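You operate a simulated robot arm through the tools that you are given. There is no shell and no other tool.

Carry out the task below with a simulated robot arm. There is one attempt and no reset: what you move stays moved.

## Task
Fit a pump to the blue bottle and crimp it on.
Fine: silver pump for a short bottle, gold for a tall one; height knob and head to suit the bottle, one pull, the holder back at LOAD.

Only the result counts: the job must be done as asked and must still hold three seconds after the hand-in. Knocking over, shifting, dropping, spilling or breaking anything else fails it.

## Robot
A 6-joint arm with a two-finger gripper, fixed in place. Base frame: the origin is on the floor under the middle of its stand, x ahead of it, y to its left, z up; the work surface is at about z = 750. Lengths are in mm, angles in degrees, forces in N, time in s.
It reaches about 1572 mm from its shoulder. Its first joint turns from -166.0 to 166.0 degrees. Payload 2.45 kg.
The TCP is the grasp point between the finger pads, 20 mm short of the fingertips. In the tool frame z runs along the fingers and y along their closing line. The gripper opens to 140 mm; its body begins 168 mm behind the TCP.
Orientation is told as [roll, pitch, yaw] about the base's x, y, z axes, in that order, counted from this pose: with the fingers straight down and closing along the base's y, the tool's x points along the base's -x, its y along +y and its z along -z.

## Interface
- The arm moves only by the tool jog_arm. Its argument "steps" is a list of rows, each an object (a shift or turn left out is 0, a gripper value left out holds the last) with "claw": the gripper command, from -1 (fully open) to 1 (shut), values between in proportion; "slide": the shift along the tool's x, y, z in cm, a list of three; "dr": the turn, a rotation vector about the tool's x, y, z in degrees, a list of three. In form: [{"claw": claw, "slide": [tx, ty, tz], "dr": [rx, ry, rz]}, ...]. A call has 1 to 20 rows; each row is the pose to reach, as a shift and turn from the pose commanded when the call began, along the tool's axes at that moment. Rows are played at 5 a second. More than 50 mm and 8.6 degrees between two rows, or a gripper value outside its range, and nothing of the call is played. A pose out of reach is approached as far as the arm can. The call stops where the force on the tool passes 40 N (or 10 N more than at its start, if that is more) or the arm is blocked; 0.2 s more then pass. Each finger travels about 45 mm/s and halts on what it meets, pressing with about 43 N; the grip force reading is that of the motor and also rises with nothing between the fingers. The clock runs only during rows and for 0.2 s after the last one: add rows that repeat a pose to give the fingers time. The reply holds the time, the measured pose of the TCP, the force on the tool along the base axes, the opening and the grip force, in the units named above and with some noise, with the torque about the TCP (base axes, N m) and any sound that the robot's microphone picked up, and new pictures: "show" is both (left out), scene, wrist or none.
- Cameras (640 x 400 px; columns grow to the right, rows downward): "scene" is fixed at [51.3, -499.3, 1359]; the picture's right is [0.62, -0.78, 0.00], its down [-0.22, -0.18, -0.96] and it looks along [0.75, 0.60, -0.29] (base axes); focal length 368 px, centre (320, 200). "wrist" rides on the gripper at [78, 11, -209] in the tool frame; the picture's right is [-0.14, 0.99, 0.00], its down [-0.92, -0.13, -0.37] and it looks along [-0.37, -0.05, 0.93] (tool axes); focal length 280 px, centre (320, 200). There is no depth. A picture from a camera that has moved, and an enlarged one, comes with that camera's place and axes in the base frame and with its lens.
- close_up(camera, box): a new picture of the part [left, top, right, bottom] of that camera's present view, enlarged. The clock stands still meanwhile.
- sign_off(): hands the job in; it is judged then, once.

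Places have to be worked out from the pictures, the camera data and where the tool is seen. Open the gripper and draw the arm clear of the work before you hand the job in, unless the task says otherwise.

The tools are called after ">>>" as a command line: name --argument value ..., lists and objects as JSON in quotes. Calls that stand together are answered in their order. jog_arm: Moves the arm, as the interface text tells. Its arguments: {"type":"object","properties":{"steps":{"type":"array","items":{"type":"object","properties":{"claw":{"type":"number"},"slide":{"type":"array","items":{"type":"number"}},"dr":{"type":"array","items":{"type":"number"}}}}},"show":{"type":"string","enum":["both","scene","wrist","none"]}},"required":["steps"]} The other tools are called the same way: close_up (camera, box) takes an enlarged picture of a part of a camera's view; sign_off () hands the job in.

At the start:

```text
time_s: 0.0
tool_pos: [721.6, 169.5, 1321.1]
orientation: [-0.1, 0.1, 0.1]
ft_force: [-0.2, -0.1, 0.1]
wrist_torque: [0.01, 0.0, 0.01]
width: 140.0
grip_force: 0.1
```

scene: 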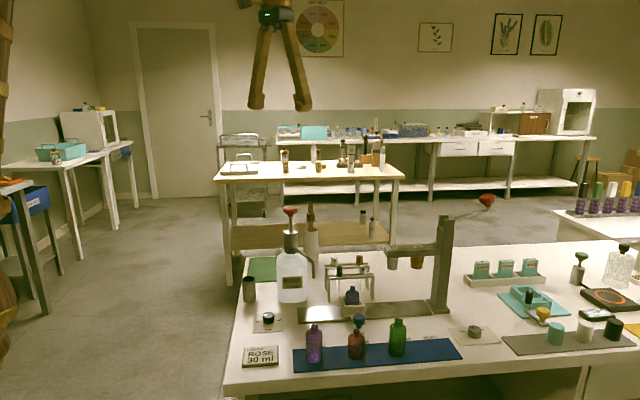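
wrist: 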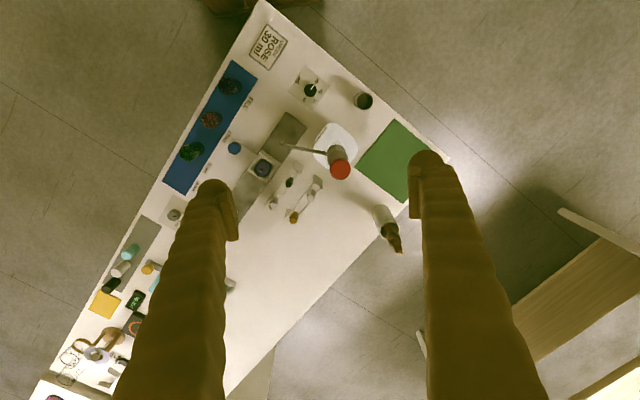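

I start by looking more closely at the work area before moving anything.

>>> close_up --camera "scene" --box '[220, 190, 400, 380]'

>>> close_up --camera "scene" --box '[380, 180, 640, 380]'

>>> close_up --camera "wrist" --box '[140, 0, 460, 220]'

>>> close_up --camera "wrist" --box '[40, 180, 260, 400]'

```text
2.11 times, centred on (310, 285) of scene
camera zoom: at [51.3, -499.3, 1359.0], right [0.62, -0.78, 0.0], down [-0.22, -0.18, -0.96], along [0.75, 0.6, -0.29], focal length 774 px, centre (341, 21)
```

zoom: 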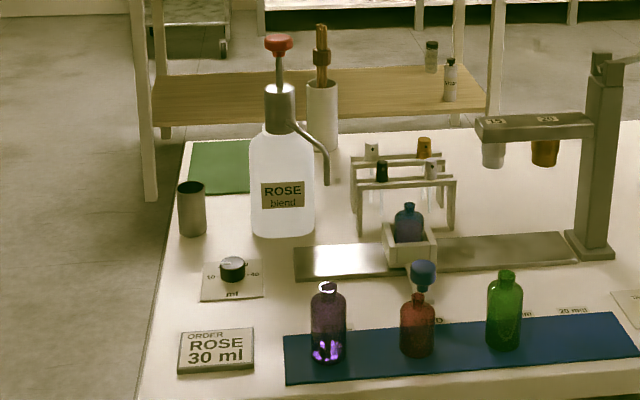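

```text
2.00 times, centred on (510, 280) of scene
camera zoom: at [51.3, -499.3, 1359.0], right [0.62, -0.78, 0.0], down [-0.22, -0.18, -0.96], along [0.75, 0.6, -0.29], focal length 736 px, centre (-60, 40)
```

zoom: 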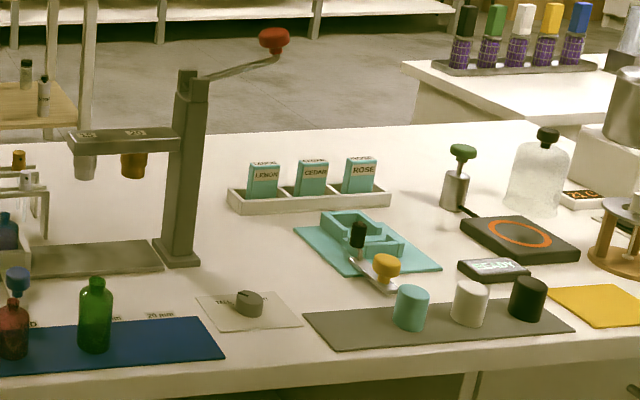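

```text
1.82 times, centred on (300, 110) of wrist
camera zoom: at [642.9, 178.7, 1530.5], right [0.14, 0.99, 0.0], down [0.92, -0.13, 0.37], along [0.37, -0.05, -0.93], focal length 510 px, centre (356, 364)
```

zoom: 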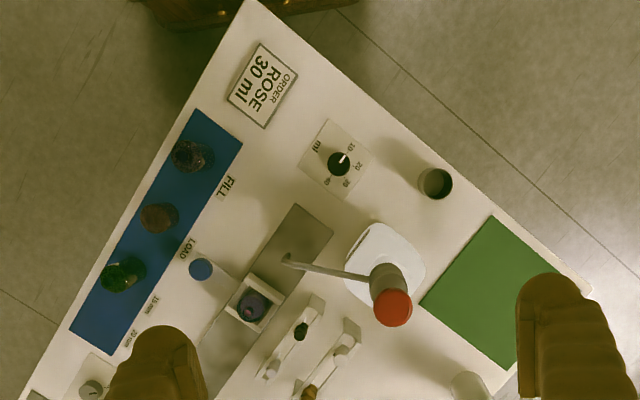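

```text
1.82 times, centred on (150, 290) of wrist
camera zoom: at [642.9, 178.7, 1530.5], right [0.14, 0.99, 0.0], down [0.92, -0.13, 0.37], along [0.37, -0.05, -0.93], focal length 510 px, centre (629, 36)
```

zoom: 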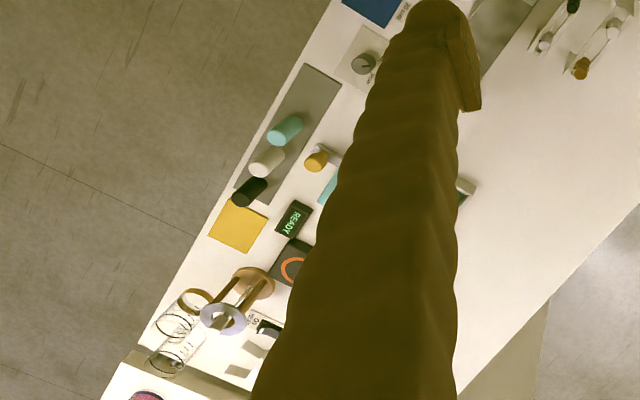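

Let me enlarge the key items: the holder, the pump rack, the crimp heads and the height knob.

>>> close_up --camera "scene" --box '[315, 245, 395, 325]'

>>> close_up --camera "scene" --box '[375, 185, 505, 275]'

>>> close_up --camera "scene" --box '[380, 310, 510, 370]'

>>> close_up --camera "wrist" --box '[150, 60, 350, 230]'

```text
5.00 times, centred on (355, 285) of scene
camera zoom: at [51.3, -499.3, 1359.0], right [0.62, -0.78, 0.0], down [-0.22, -0.18, -0.96], along [0.75, 0.6, -0.29], focal length 1839 px, centre (145, -225)
```

zoom: 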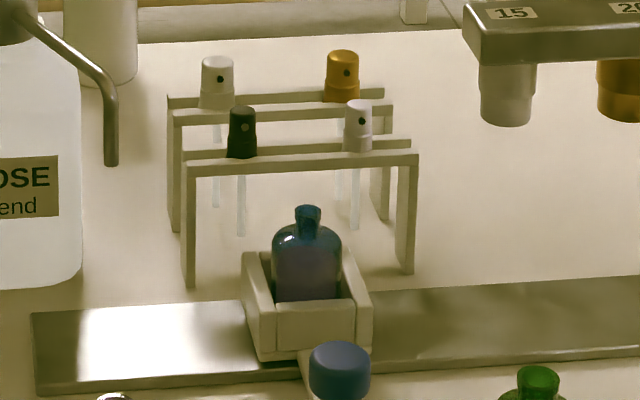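

```text
4.44 times, centred on (440, 230) of scene
camera zoom: at [51.3, -499.3, 1359.0], right [0.62, -0.78, 0.0], down [-0.22, -0.18, -0.96], along [0.75, 0.6, -0.29], focal length 1634 px, centre (-213, 67)
```

zoom: 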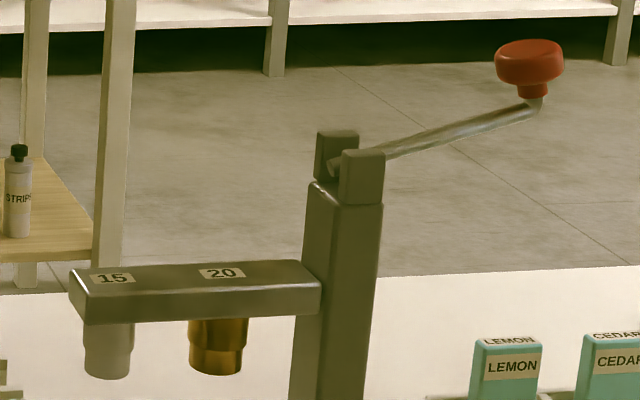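

```text
4.92 times, centred on (445, 340) of scene
camera zoom: at [51.3, -499.3, 1359.0], right [0.62, -0.78, 0.0], down [-0.22, -0.18, -0.96], along [0.75, 0.6, -0.29], focal length 1810 px, centre (-295, -489)
```

zoom: 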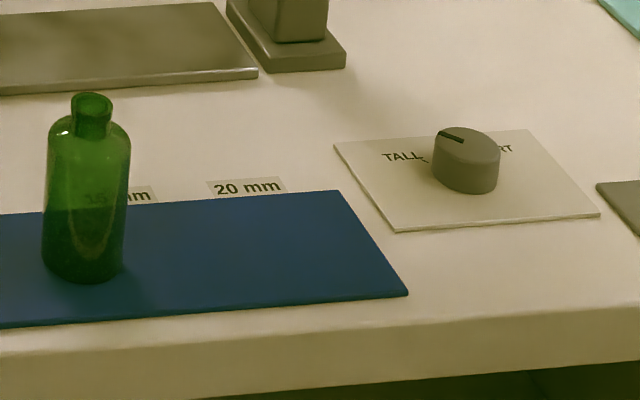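

```text
2.35 times, centred on (250, 145) of wrist
camera zoom: at [642.9, 178.7, 1530.5], right [0.14, 0.99, 0.0], down [0.92, -0.13, 0.37], along [0.37, -0.05, -0.93], focal length 660 px, centre (485, 329)
```

zoom: 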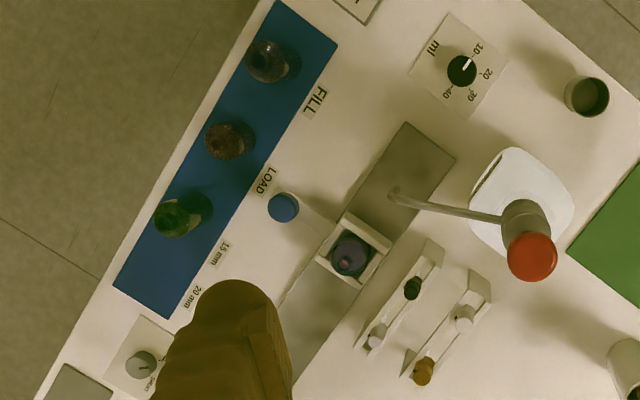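

The bottle sits in the holder at LOAD, around (815, 0). I'll lower the wrist camera over the holder and rack area for better measurements.

>>> jog_arm --steps '[{"claw": -1, "slide": [-0.5, -2.5, 4]}, {"slide": [-1, -5, 8]}, {"slide": [-1.5, -7.5, 12]}, {"slide": [-2, -10, 16]}, {"slide": [-2.3, -12, 20]}, {"slide": [-2.3, -14, 24]}, {"slide": [-2.3, -14.5, 28]}, {"slide": [-2.3, -14.5, 30]}, {"slide": [-2.3, -14.5, 30]}]' --show "both"

```text
time_s: 2.0
tool_pos: [744.8, 25.5, 1020.1]
orientation: [0.1, -0.1, 0.1]
ft_force: [0.8, 0.5, -0.4]
wrist_torque: [-0.02, 0.01, -0.03]
width: 140.2
grip_force: 0.0
camera wrist: at [666.3, 34.0, 1229.0], right [0.14, 0.99, 0.0], down [0.92, -0.13, 0.37], along [0.37, -0.05, -0.93], focal length 280 px, centre (320, 200)
```

scene: 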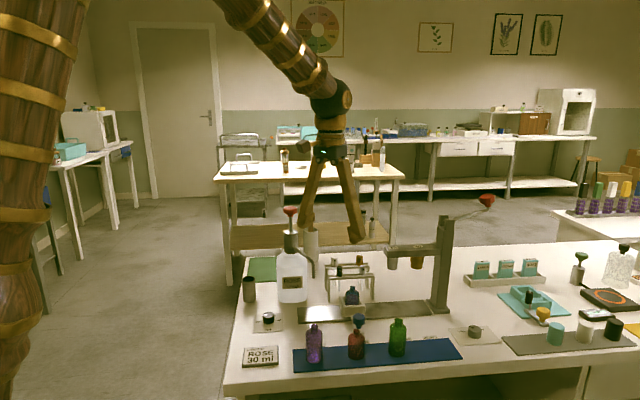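
wrist: 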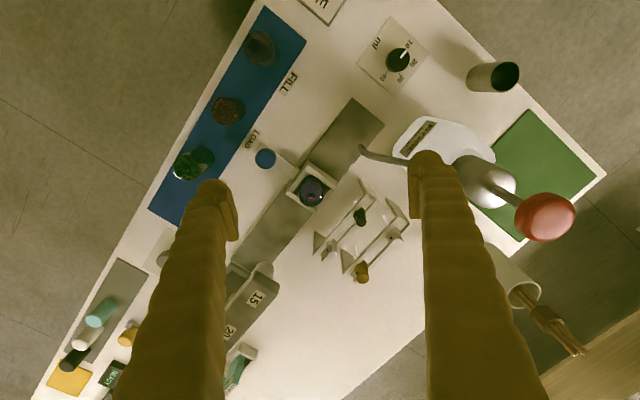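

>>> close_up --camera "wrist" --box '[230, 130, 430, 290]'

>>> close_up --camera "wrist" --box '[60, 40, 280, 280]'

```text
2.50 times, centred on (330, 210) of wrist
camera zoom: at [666.3, 34.0, 1229.0], right [0.14, 0.99, 0.0], down [0.92, -0.13, 0.37], along [0.37, -0.05, -0.93], focal length 701 px, centre (295, 175)
```

zoom: 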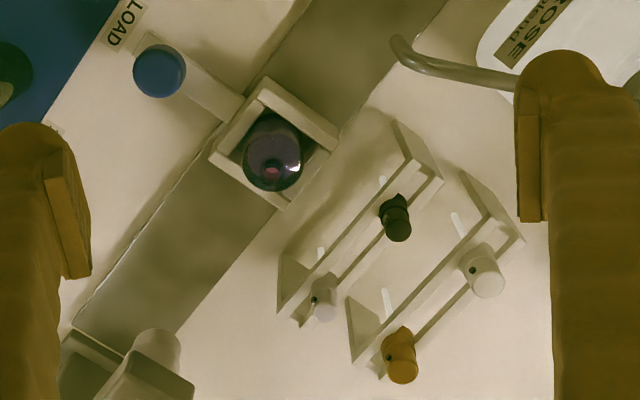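

```text
1.67 times, centred on (170, 160) of wrist
camera zoom: at [666.3, 34.0, 1229.0], right [0.14, 0.99, 0.0], down [0.92, -0.13, 0.37], along [0.37, -0.05, -0.93], focal length 467 px, centre (570, 267)
```

zoom: 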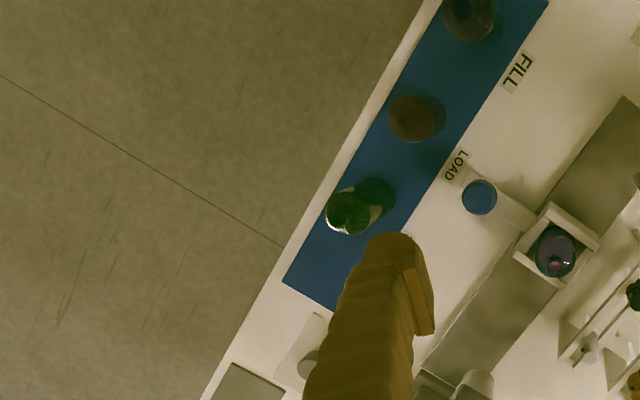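

I need to distinguish silver from white among the pumps, and measure the bottle. Enlarging hard from both cameras.

>>> close_up --camera "scene" --box '[333, 250, 373, 280]'

>>> close_up --camera "wrist" --box '[310, 190, 410, 290]'

>>> close_up --camera "scene" --box '[335, 280, 375, 325]'

```text
13.33 times, centred on (353, 265) of scene
camera zoom: at [51.3, -499.3, 1359.0], right [0.62, -0.78, 0.0], down [-0.22, -0.18, -0.96], along [0.75, 0.6, -0.29], focal length 4903 px, centre (-120, -667)
```

zoom: 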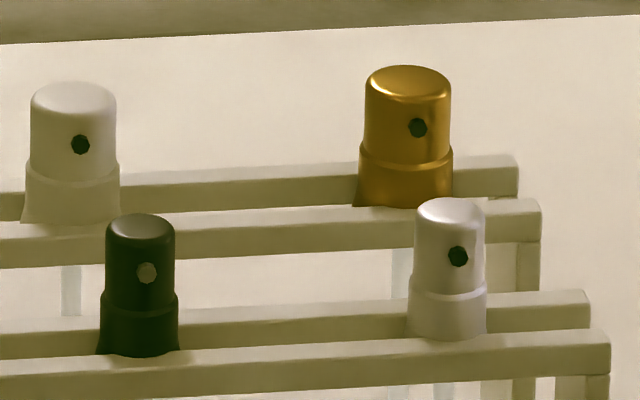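

```text
4.00 times, centred on (360, 240) of wrist
camera zoom: at [666.3, 34.0, 1229.0], right [0.14, 0.99, 0.0], down [0.92, -0.13, 0.37], along [0.37, -0.05, -0.93], focal length 1122 px, centre (160, 40)
```

zoom: 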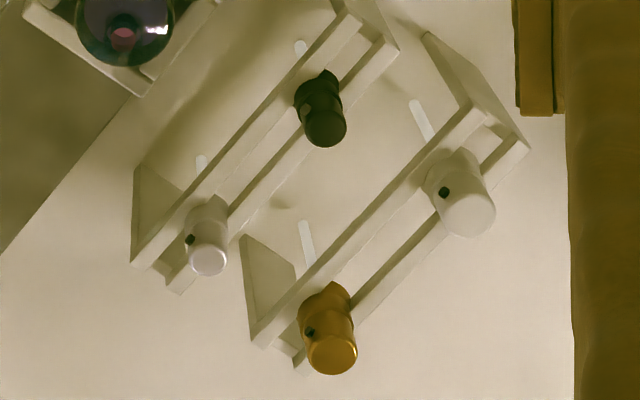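

```text
8.89 times, centred on (355, 302) of scene
camera zoom: at [51.3, -499.3, 1359.0], right [0.62, -0.78, 0.0], down [-0.22, -0.18, -0.96], along [0.75, 0.6, -0.29], focal length 3269 px, centre (9, -711)
```

zoom: 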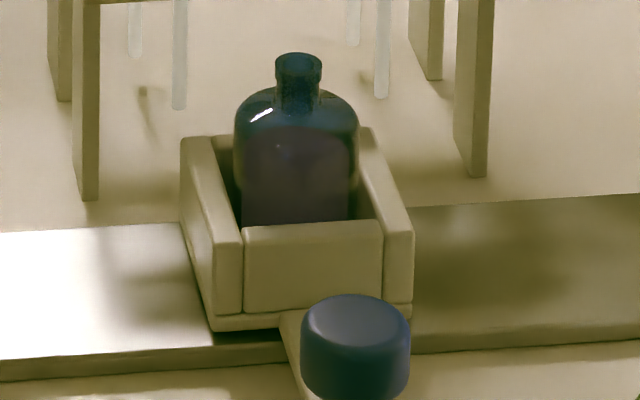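

Front-right pump is metallic silver (small), back-right gold (large); white and black are decoys. Now compare the bottles' heights and the head sizes.

>>> close_up --camera "scene" --box '[295, 305, 415, 375]'

>>> close_up --camera "scene" --box '[455, 315, 500, 350]'

>>> close_up --camera "scene" --box '[380, 240, 450, 320]'

```text
5.33 times, centred on (355, 340) of scene
camera zoom: at [51.3, -499.3, 1359.0], right [0.62, -0.78, 0.0], down [-0.22, -0.18, -0.96], along [0.75, 0.6, -0.29], focal length 1961 px, centre (133, -547)
```

zoom: 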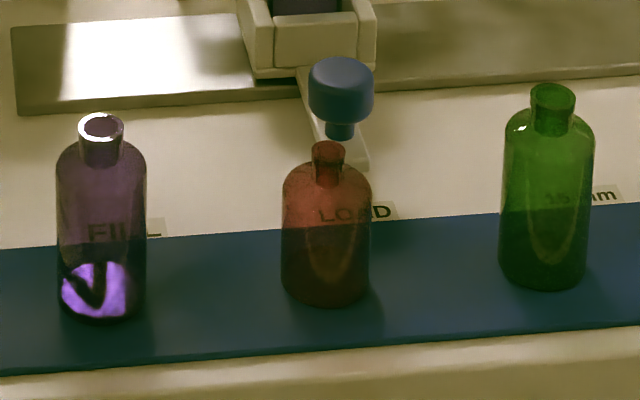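

```text
11.43 times, centred on (478, 332) of scene
camera zoom: at [51.3, -499.3, 1359.0], right [0.62, -0.78, 0.0], down [-0.22, -0.18, -0.96], along [0.75, 0.6, -0.29], focal length 4203 px, centre (-1480, -1314)
```

zoom: 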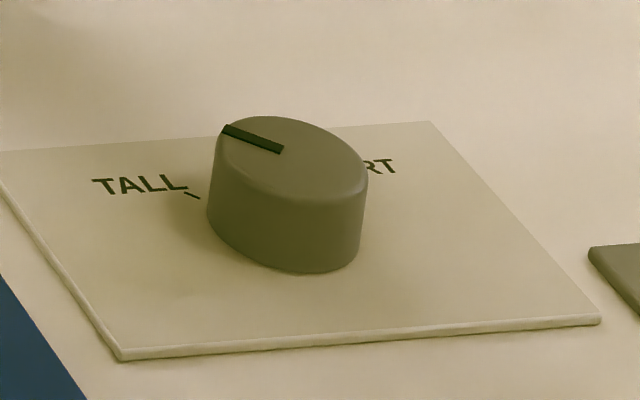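

```text
5.00 times, centred on (415, 280) of scene
camera zoom: at [51.3, -499.3, 1359.0], right [0.62, -0.78, 0.0], down [-0.22, -0.18, -0.96], along [0.75, 0.6, -0.29], focal length 1839 px, centre (-155, -200)
```

zoom: 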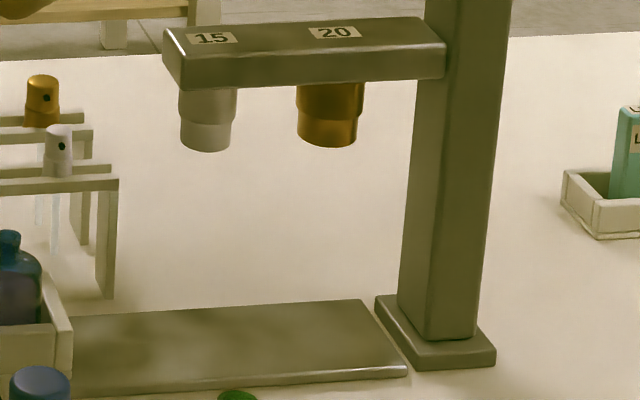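

Blue bottle is short with the narrow (15 mm) neck, like the red one; the height knob points at TALL so it has to go to SHORT. I move over the height knob for a close look.

>>> jog_arm --steps '[{"claw": -1, "slide": [-2, -4, 0]}, {"slide": [-4, -8, 0]}, {"slide": [-6, -12, 0]}, {"slide": [-8, -16, 0]}, {"slide": [-10, -20, 0]}, {"slide": [-12, -24, 0]}, {"slide": [-14, -28, 0]}, {"slide": [-15.5, -32, 1]}, {"slide": [-15.5, -32.5, 5]}, {"slide": [-15.5, -32.5, 9]}, {"slide": [-15.5, -32.5, 12]}, {"slide": [-15.5, -32.5, 12]}]' --show "both"

```text
time_s: 4.6
tool_pos: [899.7, -299.3, 900.3]
orientation: [0.1, 0.0, 0.0]
ft_force: [0.5, -0.1, 0.3]
wrist_torque: [-0.03, -0.01, 0.02]
width: 140.1
grip_force: 0.0
camera wrist: at [821.2, -290.8, 1110.0], right [0.14, 0.99, 0.0], down [0.92, -0.13, 0.37], along [0.37, -0.05, -0.93], focal length 280 px, centre (320, 200)
```

scene: 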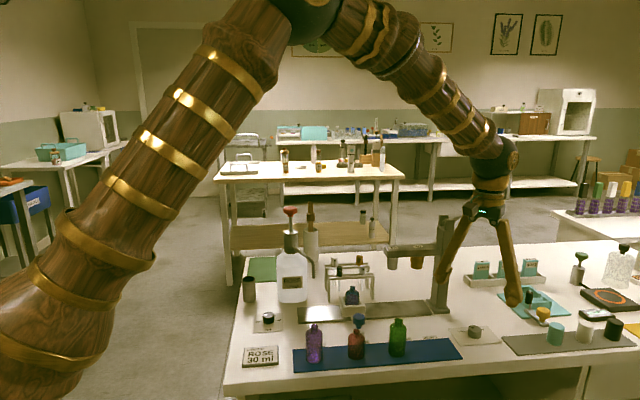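
wrist: 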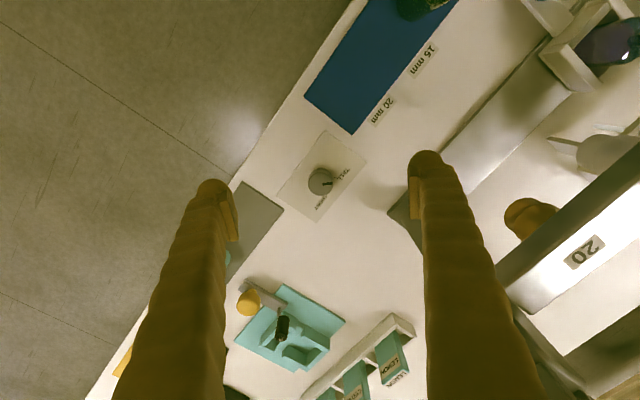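

>>> close_up --camera "wrist" --box '[270, 120, 380, 230]'

>>> close_up --camera "wrist" --box '[360, 30, 460, 140]'

```text
3.64 times, centred on (325, 175) of wrist
camera zoom: at [821.2, -290.8, 1110.0], right [0.14, 0.99, 0.0], down [0.92, -0.13, 0.37], along [0.37, -0.05, -0.93], focal length 1020 px, centre (302, 291)
```

zoom: 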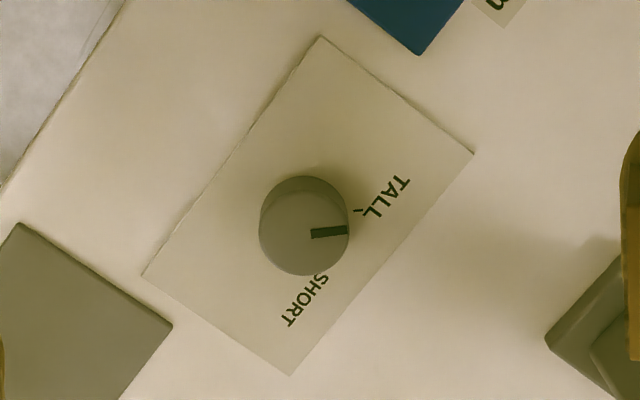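

```text
3.64 times, centred on (410, 85) of wrist
camera zoom: at [821.2, -290.8, 1110.0], right [0.14, 0.99, 0.0], down [0.92, -0.13, 0.37], along [0.37, -0.05, -0.93], focal length 1020 px, centre (-7, 618)
```

zoom: 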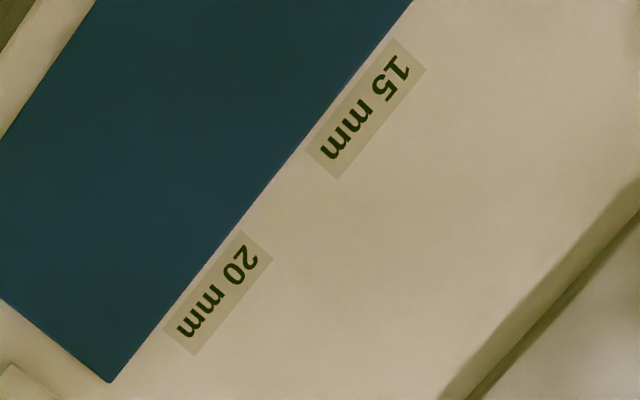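

The pointer is on TALL; the knob centre comes out at about (934, −306), top z≈772, with SHORT roughly 80° clockwise from TALL. I narrow the gripper, pre-turn it by 40° and come to just above the knob.

>>> jog_arm --steps '[{"claw": 0.1, "slide": [-1, -0.2, 2], "dr": [0, 0, -8]}, {"claw": 0.1, "slide": [-2, -0.4, 4], "dr": [0, 0, -16]}, {"claw": 0.1, "slide": [-3, -0.6, 6], "dr": [0, 0, -24]}, {"claw": 0.1, "slide": [-3.48, -0.67, 7], "dr": [0, 0, -32]}, {"claw": 0.1, "slide": [-3.48, -0.67, 8], "dr": [0, 0, -40]}, {"claw": 0.1, "slide": [-3.48, -0.67, 9], "dr": [0, 0, -40]}, {"claw": 0.1, "slide": [-3.48, -0.67, 9], "dr": [0, 0, -40]}]' --show "both"

```text
time_s: 6.2
tool_pos: [934.9, -306.6, 810.8]
orientation: [0.0, 0.0, 40.0]
ft_force: [-0.9, 0.0, 0.0]
wrist_torque: [-0.02, 0.02, -0.01]
width: 63.1
grip_force: 0.1
camera wrist: at [868.0, -351.0, 1020.3], right [-0.53, 0.85, 0.0], down [0.79, 0.49, 0.37], along [0.31, 0.2, -0.93], focal length 280 px, centre (320, 200)
```

scene: 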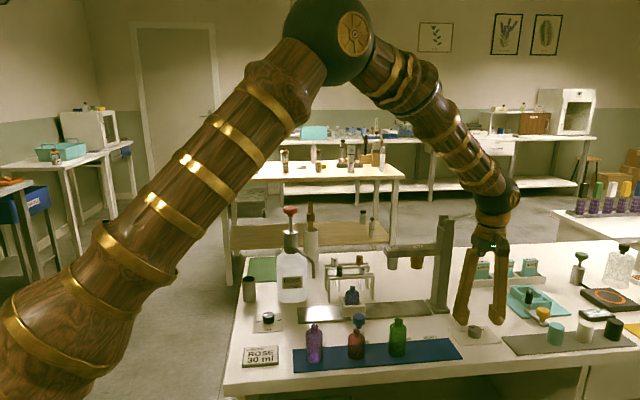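
wrist: 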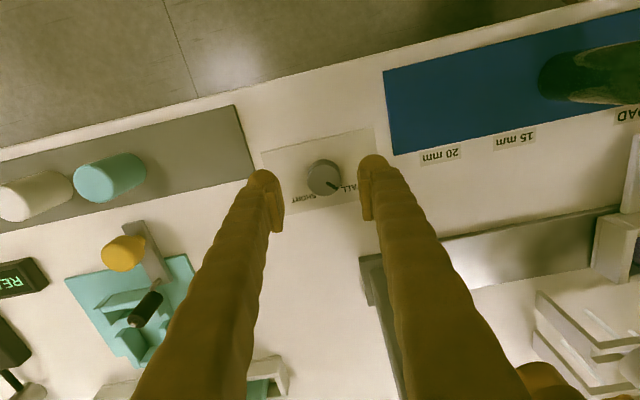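

The knob is centred under the grasp point. Lower to z≈775 and grip.

>>> jog_arm --steps '[{"claw": 0.1, "slide": [0, 0, 2]}, {"claw": 0.1, "slide": [0, 0, 3.5]}, {"claw": 0.1, "slide": [0, 0, 3.6]}, {"claw": 1, "slide": [0, 0, 3.6]}, {"claw": 1, "slide": [0, 0, 3.6]}, {"claw": 1, "slide": [0, 0, 3.6]}, {"claw": 1, "slide": [0, 0, 3.6]}]' --show "both"

```text
time_s: 7.7
tool_pos: [931.8, -303.3, 776.3]
orientation: [0.4, 0.0, 40.0]
ft_force: [-6.7, 8.1, 8.9]
wrist_torque: [0.08, 0.05, -0.01]
width: 30.7
grip_force: 36.0
stopped in row 7: the force on the tool passed its limit at 42 N (the readings are from after the stop); the commanded pose is now the measured one
camera wrist: at [866.2, -349.0, 984.0], right [-0.53, 0.85, 0.0], down [0.79, 0.49, 0.37], along [0.31, 0.2, -0.93], focal length 280 px, centre (320, 200)
```

scene: 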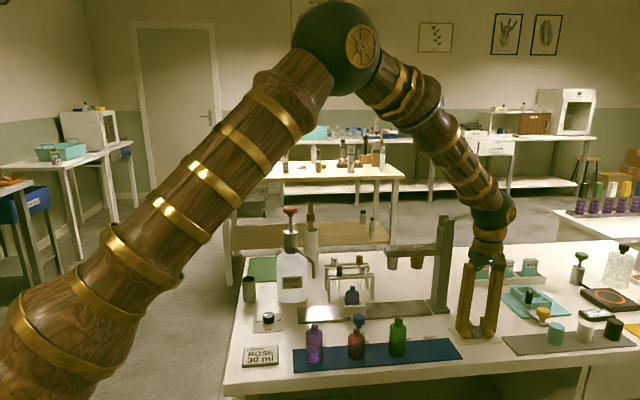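
wrist: 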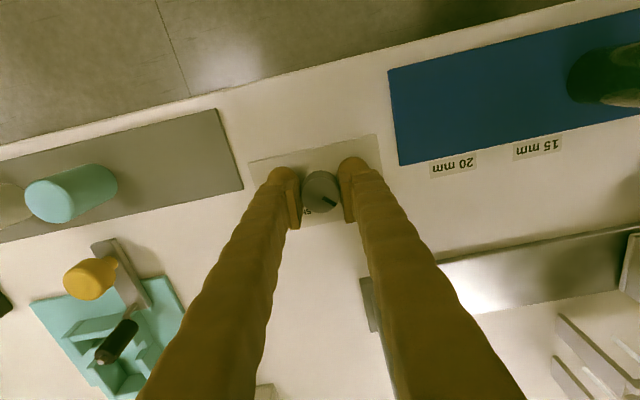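

Gripped: width 30.7 mm matches the knob. I hold briefly to see the residual force before turning.

>>> jog_arm --steps '[{"claw": 1, "slide": [0, 0, 0]}, {"claw": 1, "slide": [0, 0, 0]}]' --show "none"

```text
time_s: 8.3
tool_pos: [932.3, -303.8, 775.2]
orientation: [0.2, 0.1, 39.9]
ft_force: [-12.2, 11.7, 11.4]
wrist_torque: [0.12, 0.12, 0.0]
width: 30.4
grip_force: 44.4
```

A residual side force of ~16 N along the closing line means the knob is a little further toward tool +y; I ease the arm that way and slightly up.

>>> jog_arm --steps '[{"claw": 1, "slide": [0, 0.1, -0.05]}, {"claw": 1, "slide": [0, 0.2, -0.1]}, {"claw": 1, "slide": [0, 0.2, -0.1]}]' --show "none"

```text
time_s: 9.2
tool_pos: [932.8, -305.8, 775.6]
orientation: [0.2, 0.1, 40.1]
ft_force: [7.4, -0.5, -4.3]
wrist_torque: [-0.05, -0.07, -0.13]
width: 30.6
grip_force: 44.9
stopped in row 3: the force on the tool passed its limit at 42 N (the readings are from after the stop); the commanded pose is now the measured one
```

Forces are now small. Turn the knob 80° clockwise (tool +z).

>>> jog_arm --steps '[{"claw": 1, "dr": [0, 0, 5]}, {"claw": 1, "dr": [0, 0, 10]}, {"claw": 1, "dr": [0, 0, 15]}, {"claw": 1, "dr": [0, 0, 20]}, {"claw": 1, "dr": [0, 0, 25]}, {"claw": 1, "dr": [0, 0, 30]}, {"claw": 1, "dr": [0, 0, 35]}, {"claw": 1, "dr": [0, 0, 40]}, {"claw": 1, "dr": [0, 0, 40]}]' --show "wrist"

```text
time_s: 11.2
tool_pos: [931.9, -304.3, 776.6]
orientation: [0.1, 0.0, 0.0]
ft_force: [8.2, 10.9, -13.7]
wrist_torque: [0.1, -0.08, 0.02]
width: 30.4
grip_force: 45.0
camera wrist: at [853.9, -295.0, 984.1], right [0.14, 0.99, 0.0], down [0.92, -0.13, 0.37], along [0.36, -0.05, -0.93], focal length 280 px, centre (320, 200)
```

wrist: 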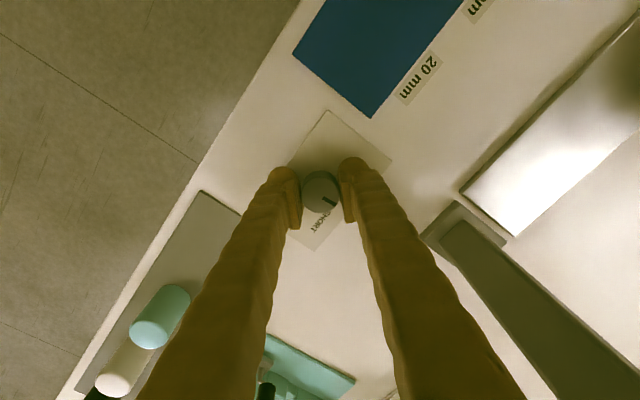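

The knob follows the gripper. Continue the second 40°.

>>> jog_arm --steps '[{"claw": 1, "dr": [0, 0, 5]}, {"claw": 1, "dr": [0, 0, 10]}, {"claw": 1, "dr": [0, 0, 15]}, {"claw": 1, "dr": [0, 0, 20]}, {"claw": 1, "dr": [0, 0, 25]}, {"claw": 1, "dr": [0, 0, 30]}, {"claw": 1, "dr": [0, 0, 35]}, {"claw": 1, "dr": [0, 0, 40]}, {"claw": 1, "dr": [0, 0, 40]}]' --show "wrist"

>>> close_up --camera "wrist" --box '[270, 130, 390, 250]'

```text
time_s: 12.6
tool_pos: [931.8, -303.2, 775.2]
orientation: [0.0, 0.2, -28.5]
ft_force: [2.2, 4.4, 0.7]
wrist_torque: [-0.02, -0.06, 0.03]
width: 30.4
grip_force: 44.5
stopped in row 6: the force on the tool passed its limit at 41 N (the readings are from after the stop); the commanded pose is now the measured one
camera wrist: at [868.9, -258.5, 984.2], right [0.59, 0.8, 0.0], down [0.75, -0.55, 0.37], along [0.29, -0.22, -0.93], focal length 280 px, centre (320, 200)
```

wrist: 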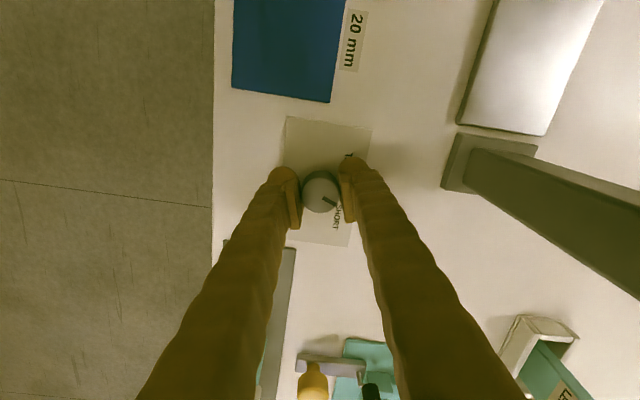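

```text
3.33 times, centred on (330, 190) of wrist
camera zoom: at [868.9, -258.5, 984.2], right [0.59, 0.8, 0.0], down [0.75, -0.55, 0.37], along [0.29, -0.22, -0.93], focal length 935 px, centre (287, 233)
```

zoom: 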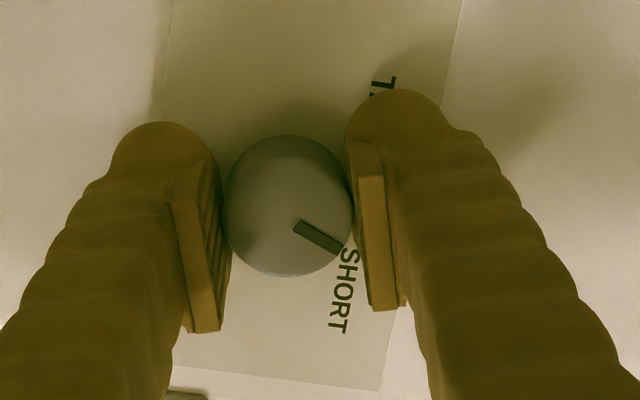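

The turn stopped at ~68° from side load; the pointer needs ~20° more. I open slightly, recentre on the knob axis (~2.8 mm along −tool x), and re-grip.

>>> jog_arm --steps '[{"claw": 0.35}, {"claw": 0.35}, {"claw": 0.35, "slide": [-0.28, 0, 0]}, {"claw": 0.35, "slide": [-0.28, 0, 0]}]' --show "wrist"

>>> close_up --camera "wrist" --box '[270, 130, 390, 250]'

```text
time_s: 13.6
tool_pos: [934.6, -303.0, 774.9]
orientation: [0.0, 0.1, -28.4]
ft_force: [-0.5, 0.6, 0.0]
wrist_torque: [0.02, -0.02, 0.0]
width: 45.8
grip_force: 0.1
camera wrist: at [871.5, -259.5, 984.3], right [0.59, 0.8, 0.0], down [0.75, -0.55, 0.37], along [0.29, -0.22, -0.93], focal length 280 px, centre (320, 200)
```

wrist: 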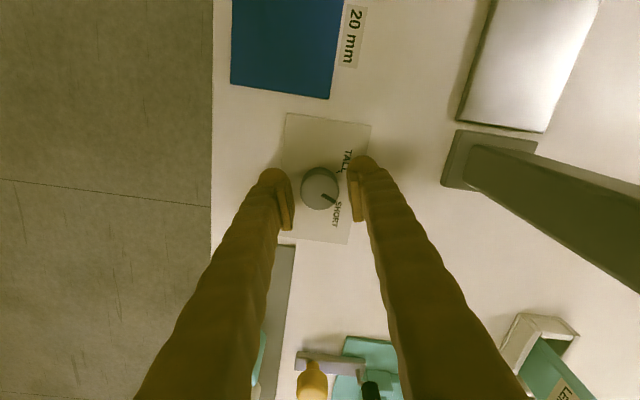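

```text
3.33 times, centred on (330, 190) of wrist
camera zoom: at [871.5, -259.5, 984.3], right [0.59, 0.8, 0.0], down [0.75, -0.55, 0.37], along [0.29, -0.22, -0.93], focal length 935 px, centre (287, 233)
```

zoom: 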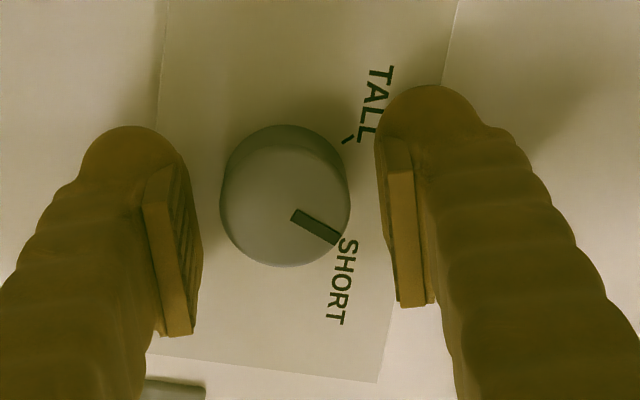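

Pointer is 23.5° short-side of centre; ticks are at ±45°, so 21.5° more. Re-grip with a 1 mm lateral correction and turn.

>>> jog_arm --steps '[{"claw": 0.35, "slide": [0, -0.1, -0.1]}, {"claw": 1, "slide": [0, -0.1, -0.1]}, {"claw": 1, "slide": [0, -0.1, -0.1]}, {"claw": 1, "slide": [0, -0.1, -0.1]}, {"claw": 1, "slide": [0, -0.1, -0.1], "dr": [0, 0, 5.5]}, {"claw": 1, "slide": [0, -0.1, -0.1], "dr": [0, 0, 11]}, {"claw": 1, "slide": [0, -0.1, -0.1], "dr": [0, 0, 16.5]}, {"claw": 1, "slide": [0, -0.1, -0.1], "dr": [0, 0, 21.5]}, {"claw": 1, "slide": [0, -0.1, -0.1], "dr": [0, 0, 21.5]}]' --show "wrist"

>>> close_up --camera "wrist" --box '[270, 130, 390, 250]'

```text
time_s: 15.6
tool_pos: [934.7, -305.6, 775.8]
orientation: [-0.2, 0.3, -50.1]
ft_force: [15.3, 22.9, -10.2]
wrist_torque: [0.21, -0.14, -0.08]
width: 30.5
grip_force: 44.3
camera wrist: at [892.7, -240.2, 985.3], right [0.85, 0.53, 0.0], down [0.49, -0.79, 0.37], along [0.19, -0.31, -0.93], focal length 280 px, centre (320, 200)
```

wrist: 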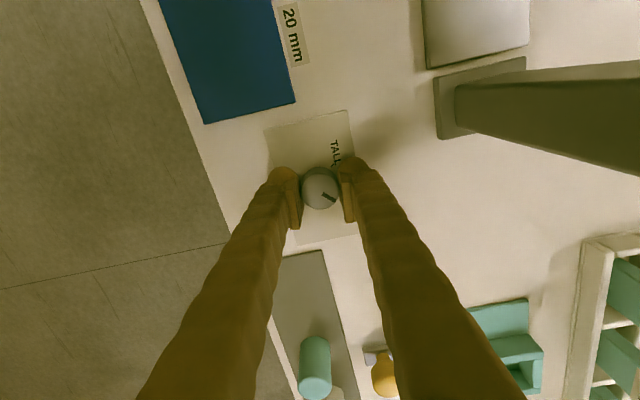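

```text
3.33 times, centred on (330, 190) of wrist
camera zoom: at [892.7, -240.2, 985.3], right [0.85, 0.53, 0.0], down [0.49, -0.79, 0.37], along [0.19, -0.31, -0.93], focal length 935 px, centre (287, 233)
```

zoom: 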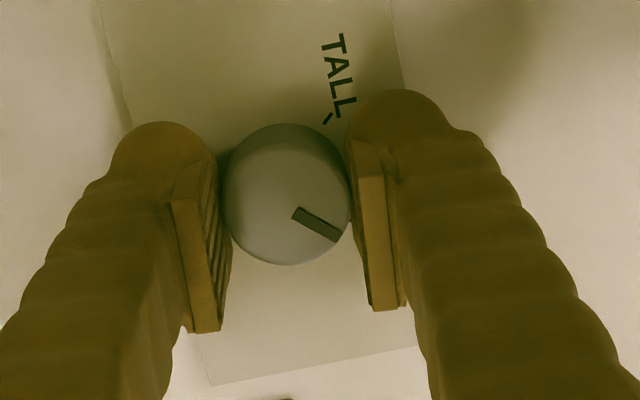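

The knob turned with the gripper to yaw −50°. Release and lift to check the pointer against SHORT.

>>> jog_arm --steps '[{"claw": 0.3}, {"claw": 0.1}, {"claw": 0.1}, {"claw": 0.1, "slide": [0, 0, -4]}, {"claw": 0.1, "slide": [0, 0, -8]}, {"claw": 0.1, "slide": [0, 0, -12]}, {"claw": 0.1, "slide": [0, 0, -12]}]' --show "wrist"

>>> close_up --camera "wrist" --box '[260, 110, 380, 230]'

>>> close_up --camera "scene" --box '[455, 315, 500, 350]'

```text
time_s: 17.2
tool_pos: [934.4, -308.1, 897.6]
orientation: [-0.2, 0.3, -50.0]
ft_force: [0.7, -0.4, -0.1]
wrist_torque: [-0.02, 0.05, 0.03]
width: 62.9
grip_force: 0.0
camera wrist: at [892.0, -242.4, 1105.7], right [0.85, 0.53, 0.0], down [0.49, -0.79, 0.37], along [0.19, -0.31, -0.93], focal length 280 px, centre (320, 200)
```

wrist: 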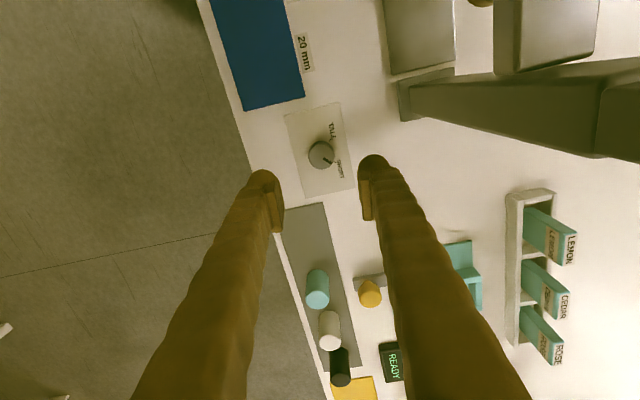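

```text
3.33 times, centred on (320, 170) of wrist
camera zoom: at [892.0, -242.4, 1105.7], right [0.85, 0.53, 0.0], down [0.49, -0.79, 0.37], along [0.19, -0.31, -0.93], focal length 935 px, centre (320, 300)
```

zoom: 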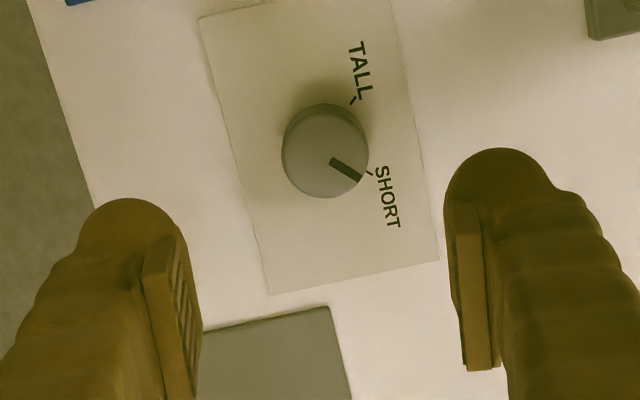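

```text
11.43 times, centred on (478, 332) of scene
camera zoom: at [51.3, -499.3, 1359.0], right [0.62, -0.78, 0.0], down [-0.22, -0.18, -0.96], along [0.75, 0.6, -0.29], focal length 4203 px, centre (-1480, -1314)
```

zoom: 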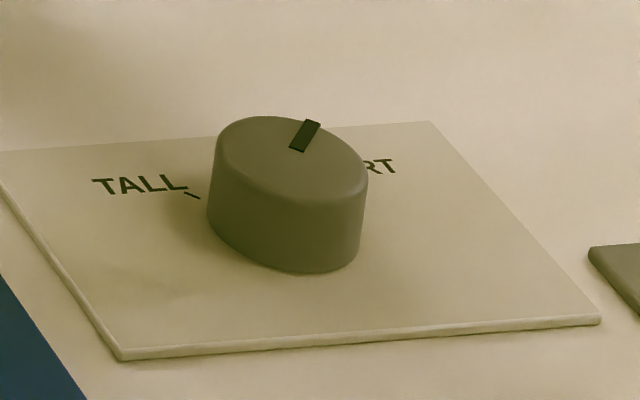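

Pointer is now on the SHORT tick. Next the silver pump: I estimate its head top at about (908.6, 19.2, 858). I move up around the press to above it, turning to yaw +45° (fingers closing along the rack row).

>>> jog_arm --steps '[{"claw": 0.3, "slide": [2.6, -0.1, -3.4], "dr": [0, 0, -7.9]}, {"slide": [5.3, -0.3, -6.8], "dr": [0, 0, -15.8]}, {"slide": [7.9, -0.4, -10.2], "dr": [0, 0, -23.7]}, {"slide": [11.4, 1.2, -11.5], "dr": [0, 0, -31.6]}, {"slide": [14.9, 2.9, -12.7], "dr": [0, 0, -39.5]}, {"slide": [18.5, 4.5, -14], "dr": [0, 0, -47.4]}, {"slide": [22, 6.2, -15.2], "dr": [0, 0, -55.3]}, {"slide": [23.7, 9.3, -13.5], "dr": [0, 0, -63.2]}, {"slide": [25.4, 12.5, -11.9], "dr": [0, 0, -71.1]}, {"slide": [27.1, 15.7, -10.2], "dr": [0, 0, -79]}, {"slide": [26.9, 17.4, -8.2], "dr": [0, 0, -87]}, {"slide": [26.7, 19.1, -6.2], "dr": [0, 0, -95]}, {"slide": [26.7, 19.1, -6.2], "dr": [0, 0, -95]}]' --show "both"

>>> close_up --camera "wrist" --box '[240, 90, 400, 250]'

```text
time_s: 20.0
tool_pos: [909.6, 19.9, 957.4]
orientation: [0.3, 0.0, 45.0]
ft_force: [-0.5, 0.5, 0.1]
wrist_torque: [0.0, 0.01, -0.02]
width: 49.0
grip_force: 0.0
camera wrist: at [847.1, -29.8, 1165.9], right [-0.6, 0.8, 0.0], down [0.74, 0.56, 0.37], along [0.29, 0.22, -0.93], focal length 280 px, centre (320, 200)
```

scene: 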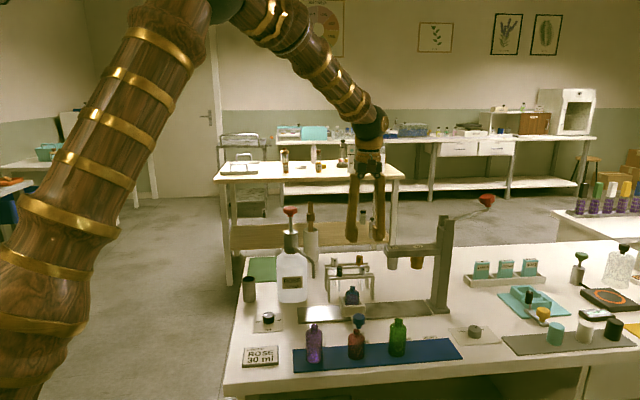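
wrist: 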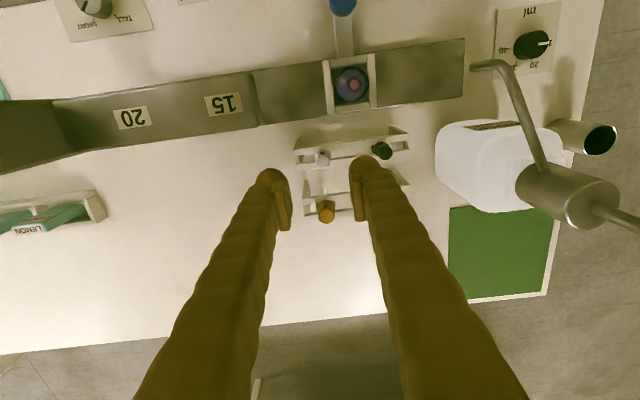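

```text
2.50 times, centred on (320, 170) of wrist
camera zoom: at [847.1, -29.8, 1165.9], right [-0.6, 0.8, 0.0], down [0.74, 0.56, 0.37], along [0.29, 0.22, -0.93], focal length 701 px, centre (320, 275)
```

zoom: 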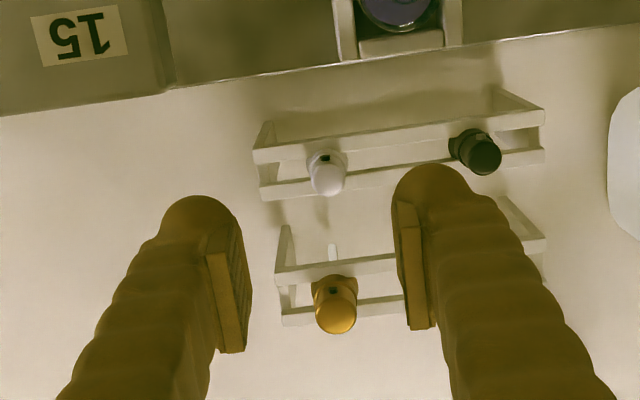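

Pump seen at about (907.5, 20.3). I correct by ~1.5 mm and descend to just above it to check alignment.

>>> jog_arm --steps '[{"claw": 0.3, "slide": [0.1, 0.13, 3]}, {"slide": [0.1, 0.13, 6]}, {"slide": [0.1, 0.13, 7]}, {"slide": [0.1, 0.13, 7]}]' --show "wrist"

>>> close_up --camera "wrist" --box '[260, 120, 380, 240]'

>>> close_up --camera "scene" --box '[325, 235, 395, 315]'

```text
time_s: 21.0
tool_pos: [905.8, 19.4, 890.8]
orientation: [0.2, 0.0, 45.0]
ft_force: [0.3, -0.4, 0.1]
wrist_torque: [0.01, 0.01, -0.01]
width: 48.8
grip_force: 0.0
camera wrist: at [844.4, -28.7, 1098.7], right [-0.6, 0.8, 0.0], down [0.74, 0.56, 0.37], along [0.29, 0.22, -0.93], focal length 280 px, centre (320, 200)
```

wrist: 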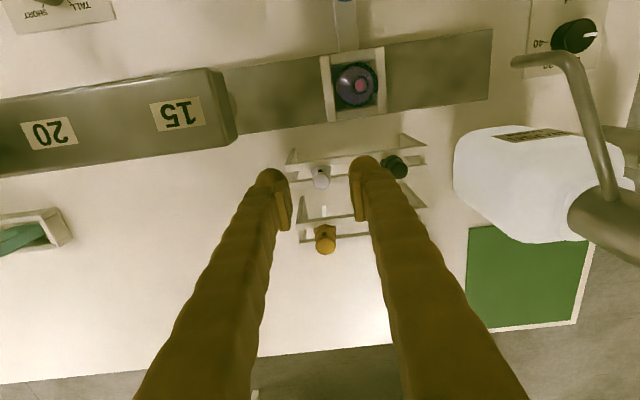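

```text
3.33 times, centred on (320, 180) of wrist
camera zoom: at [844.4, -28.7, 1098.7], right [-0.6, 0.8, 0.0], down [0.74, 0.56, 0.37], along [0.29, 0.22, -0.93], focal length 935 px, centre (320, 267)
```

zoom: 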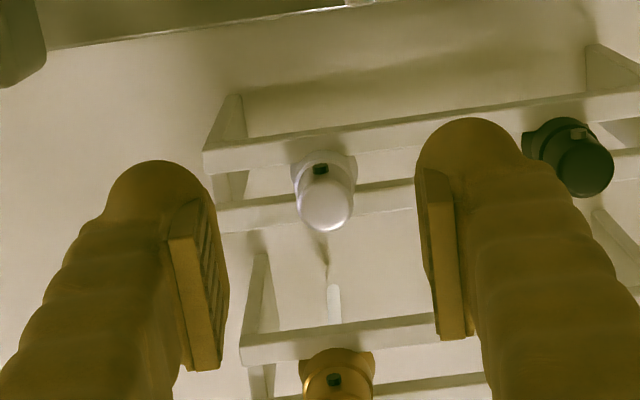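

```text
5.00 times, centred on (360, 275) of scene
camera zoom: at [51.3, -499.3, 1359.0], right [0.62, -0.78, 0.0], down [-0.22, -0.18, -0.96], along [0.75, 0.6, -0.29], focal length 1839 px, centre (120, -175)
```

zoom: 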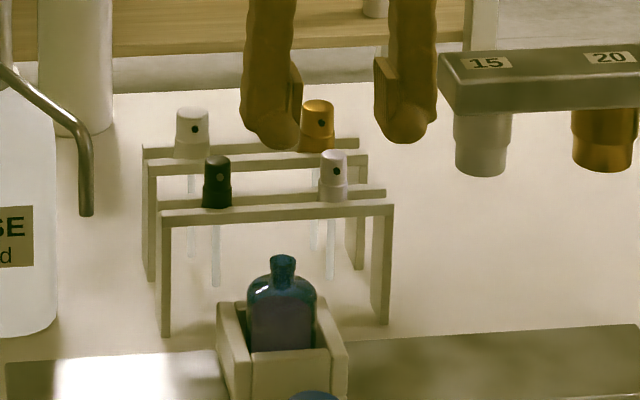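

The pump is centred between the fingers. I narrow the opening a bit for clearance to the black pump, lower to z≈856 and close.

>>> jog_arm --steps '[{"claw": 0.48, "slide": [0, 0, 0]}, {"claw": 0.48, "slide": [0, 0, 1]}, {"claw": 0.48, "slide": [0, 0, 2.2]}, {"claw": 0.48, "slide": [0, 0, 3.4]}, {"claw": 0.48, "slide": [0, 0, 3.4]}]' --show "wrist"

>>> close_up --camera "wrist" --box '[260, 120, 380, 240]'

>>> close_up --camera "scene" --box '[325, 235, 395, 315]'

```text
time_s: 22.2
tool_pos: [907.3, 20.3, 855.2]
orientation: [0.2, 0.1, 45.0]
ft_force: [-0.6, -0.1, 0.0]
wrist_torque: [0.03, 0.0, -0.01]
width: 36.5
grip_force: 0.1
camera wrist: at [844.3, -28.6, 1064.2], right [-0.6, 0.8, 0.0], down [0.74, 0.56, 0.37], along [0.29, 0.22, -0.93], focal length 280 px, centre (320, 200)
```

wrist: 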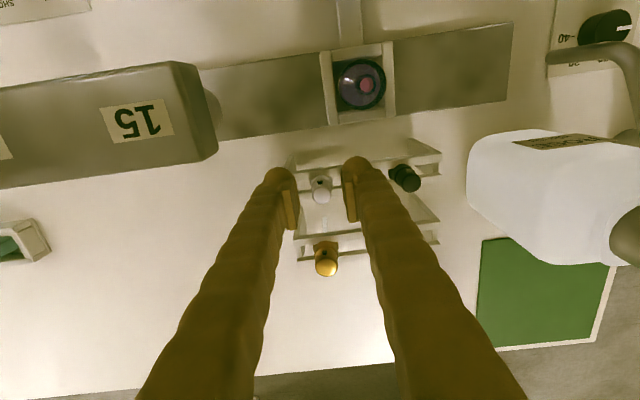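

```text
3.33 times, centred on (320, 180) of wrist
camera zoom: at [844.3, -28.6, 1064.2], right [-0.6, 0.8, 0.0], down [0.74, 0.56, 0.37], along [0.29, 0.22, -0.93], focal length 935 px, centre (320, 267)
```

zoom: 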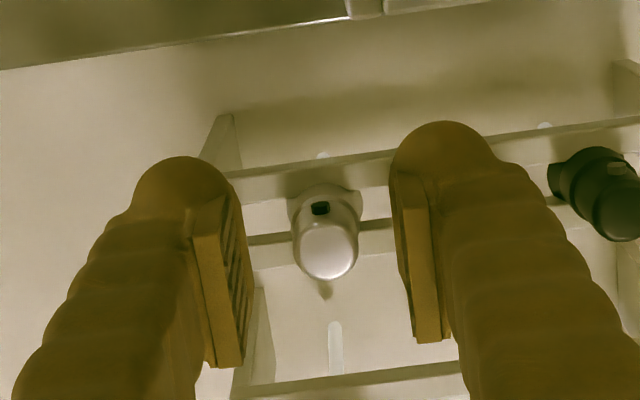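

```text
5.00 times, centred on (360, 275) of scene
camera zoom: at [51.3, -499.3, 1359.0], right [0.62, -0.78, 0.0], down [-0.22, -0.18, -0.96], along [0.75, 0.6, -0.29], focal length 1839 px, centre (120, -175)
```

zoom: 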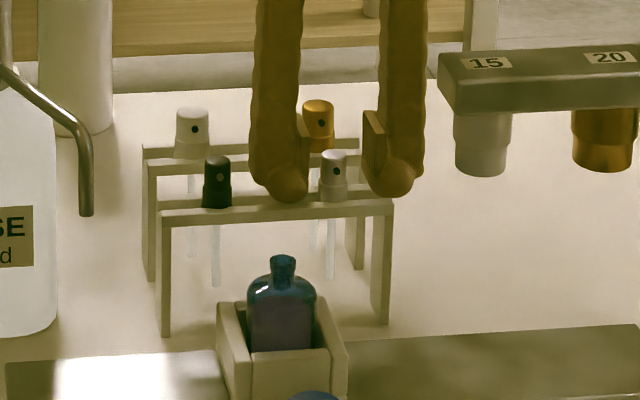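

Well aligned, finger tips just above the rack bars. Close on the pump head.

>>> jog_arm --steps '[{"claw": 0.8}, {"claw": 0.8}, {"claw": 1}, {"claw": 1}, {"claw": 1}]' --show "wrist"

>>> close_up --camera "wrist" --box '[260, 120, 380, 240]'

>>> close_up --camera "scene" --box '[325, 235, 395, 315]'

```text
time_s: 23.4
tool_pos: [907.7, 21.7, 856.0]
orientation: [0.2, 0.0, 45.0]
ft_force: [0.1, 0.3, -0.8]
wrist_torque: [-0.01, 0.02, 0.0]
width: 12.4
grip_force: 38.8
camera wrist: at [844.3, -28.6, 1064.3], right [-0.6, 0.8, 0.0], down [0.74, 0.56, 0.37], along [0.29, 0.22, -0.93], focal length 280 px, centre (320, 200)
```

wrist: 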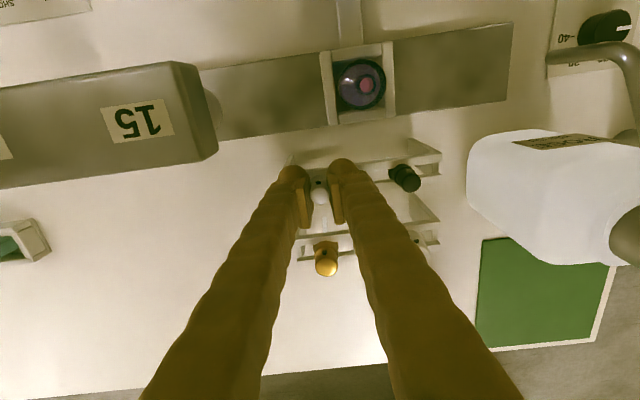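

```text
3.33 times, centred on (320, 180) of wrist
camera zoom: at [844.3, -28.6, 1064.3], right [-0.6, 0.8, 0.0], down [0.74, 0.56, 0.37], along [0.29, 0.22, -0.93], focal length 935 px, centre (320, 267)
```

zoom: 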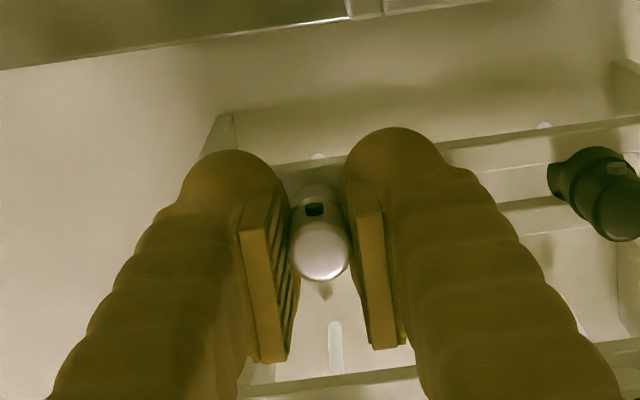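

```text
5.00 times, centred on (360, 275) of scene
camera zoom: at [51.3, -499.3, 1359.0], right [0.62, -0.78, 0.0], down [-0.22, -0.18, -0.96], along [0.75, 0.6, -0.29], focal length 1839 px, centre (120, -175)
```

zoom: 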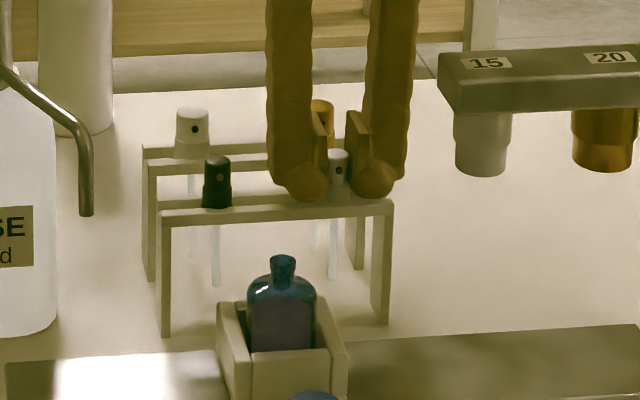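

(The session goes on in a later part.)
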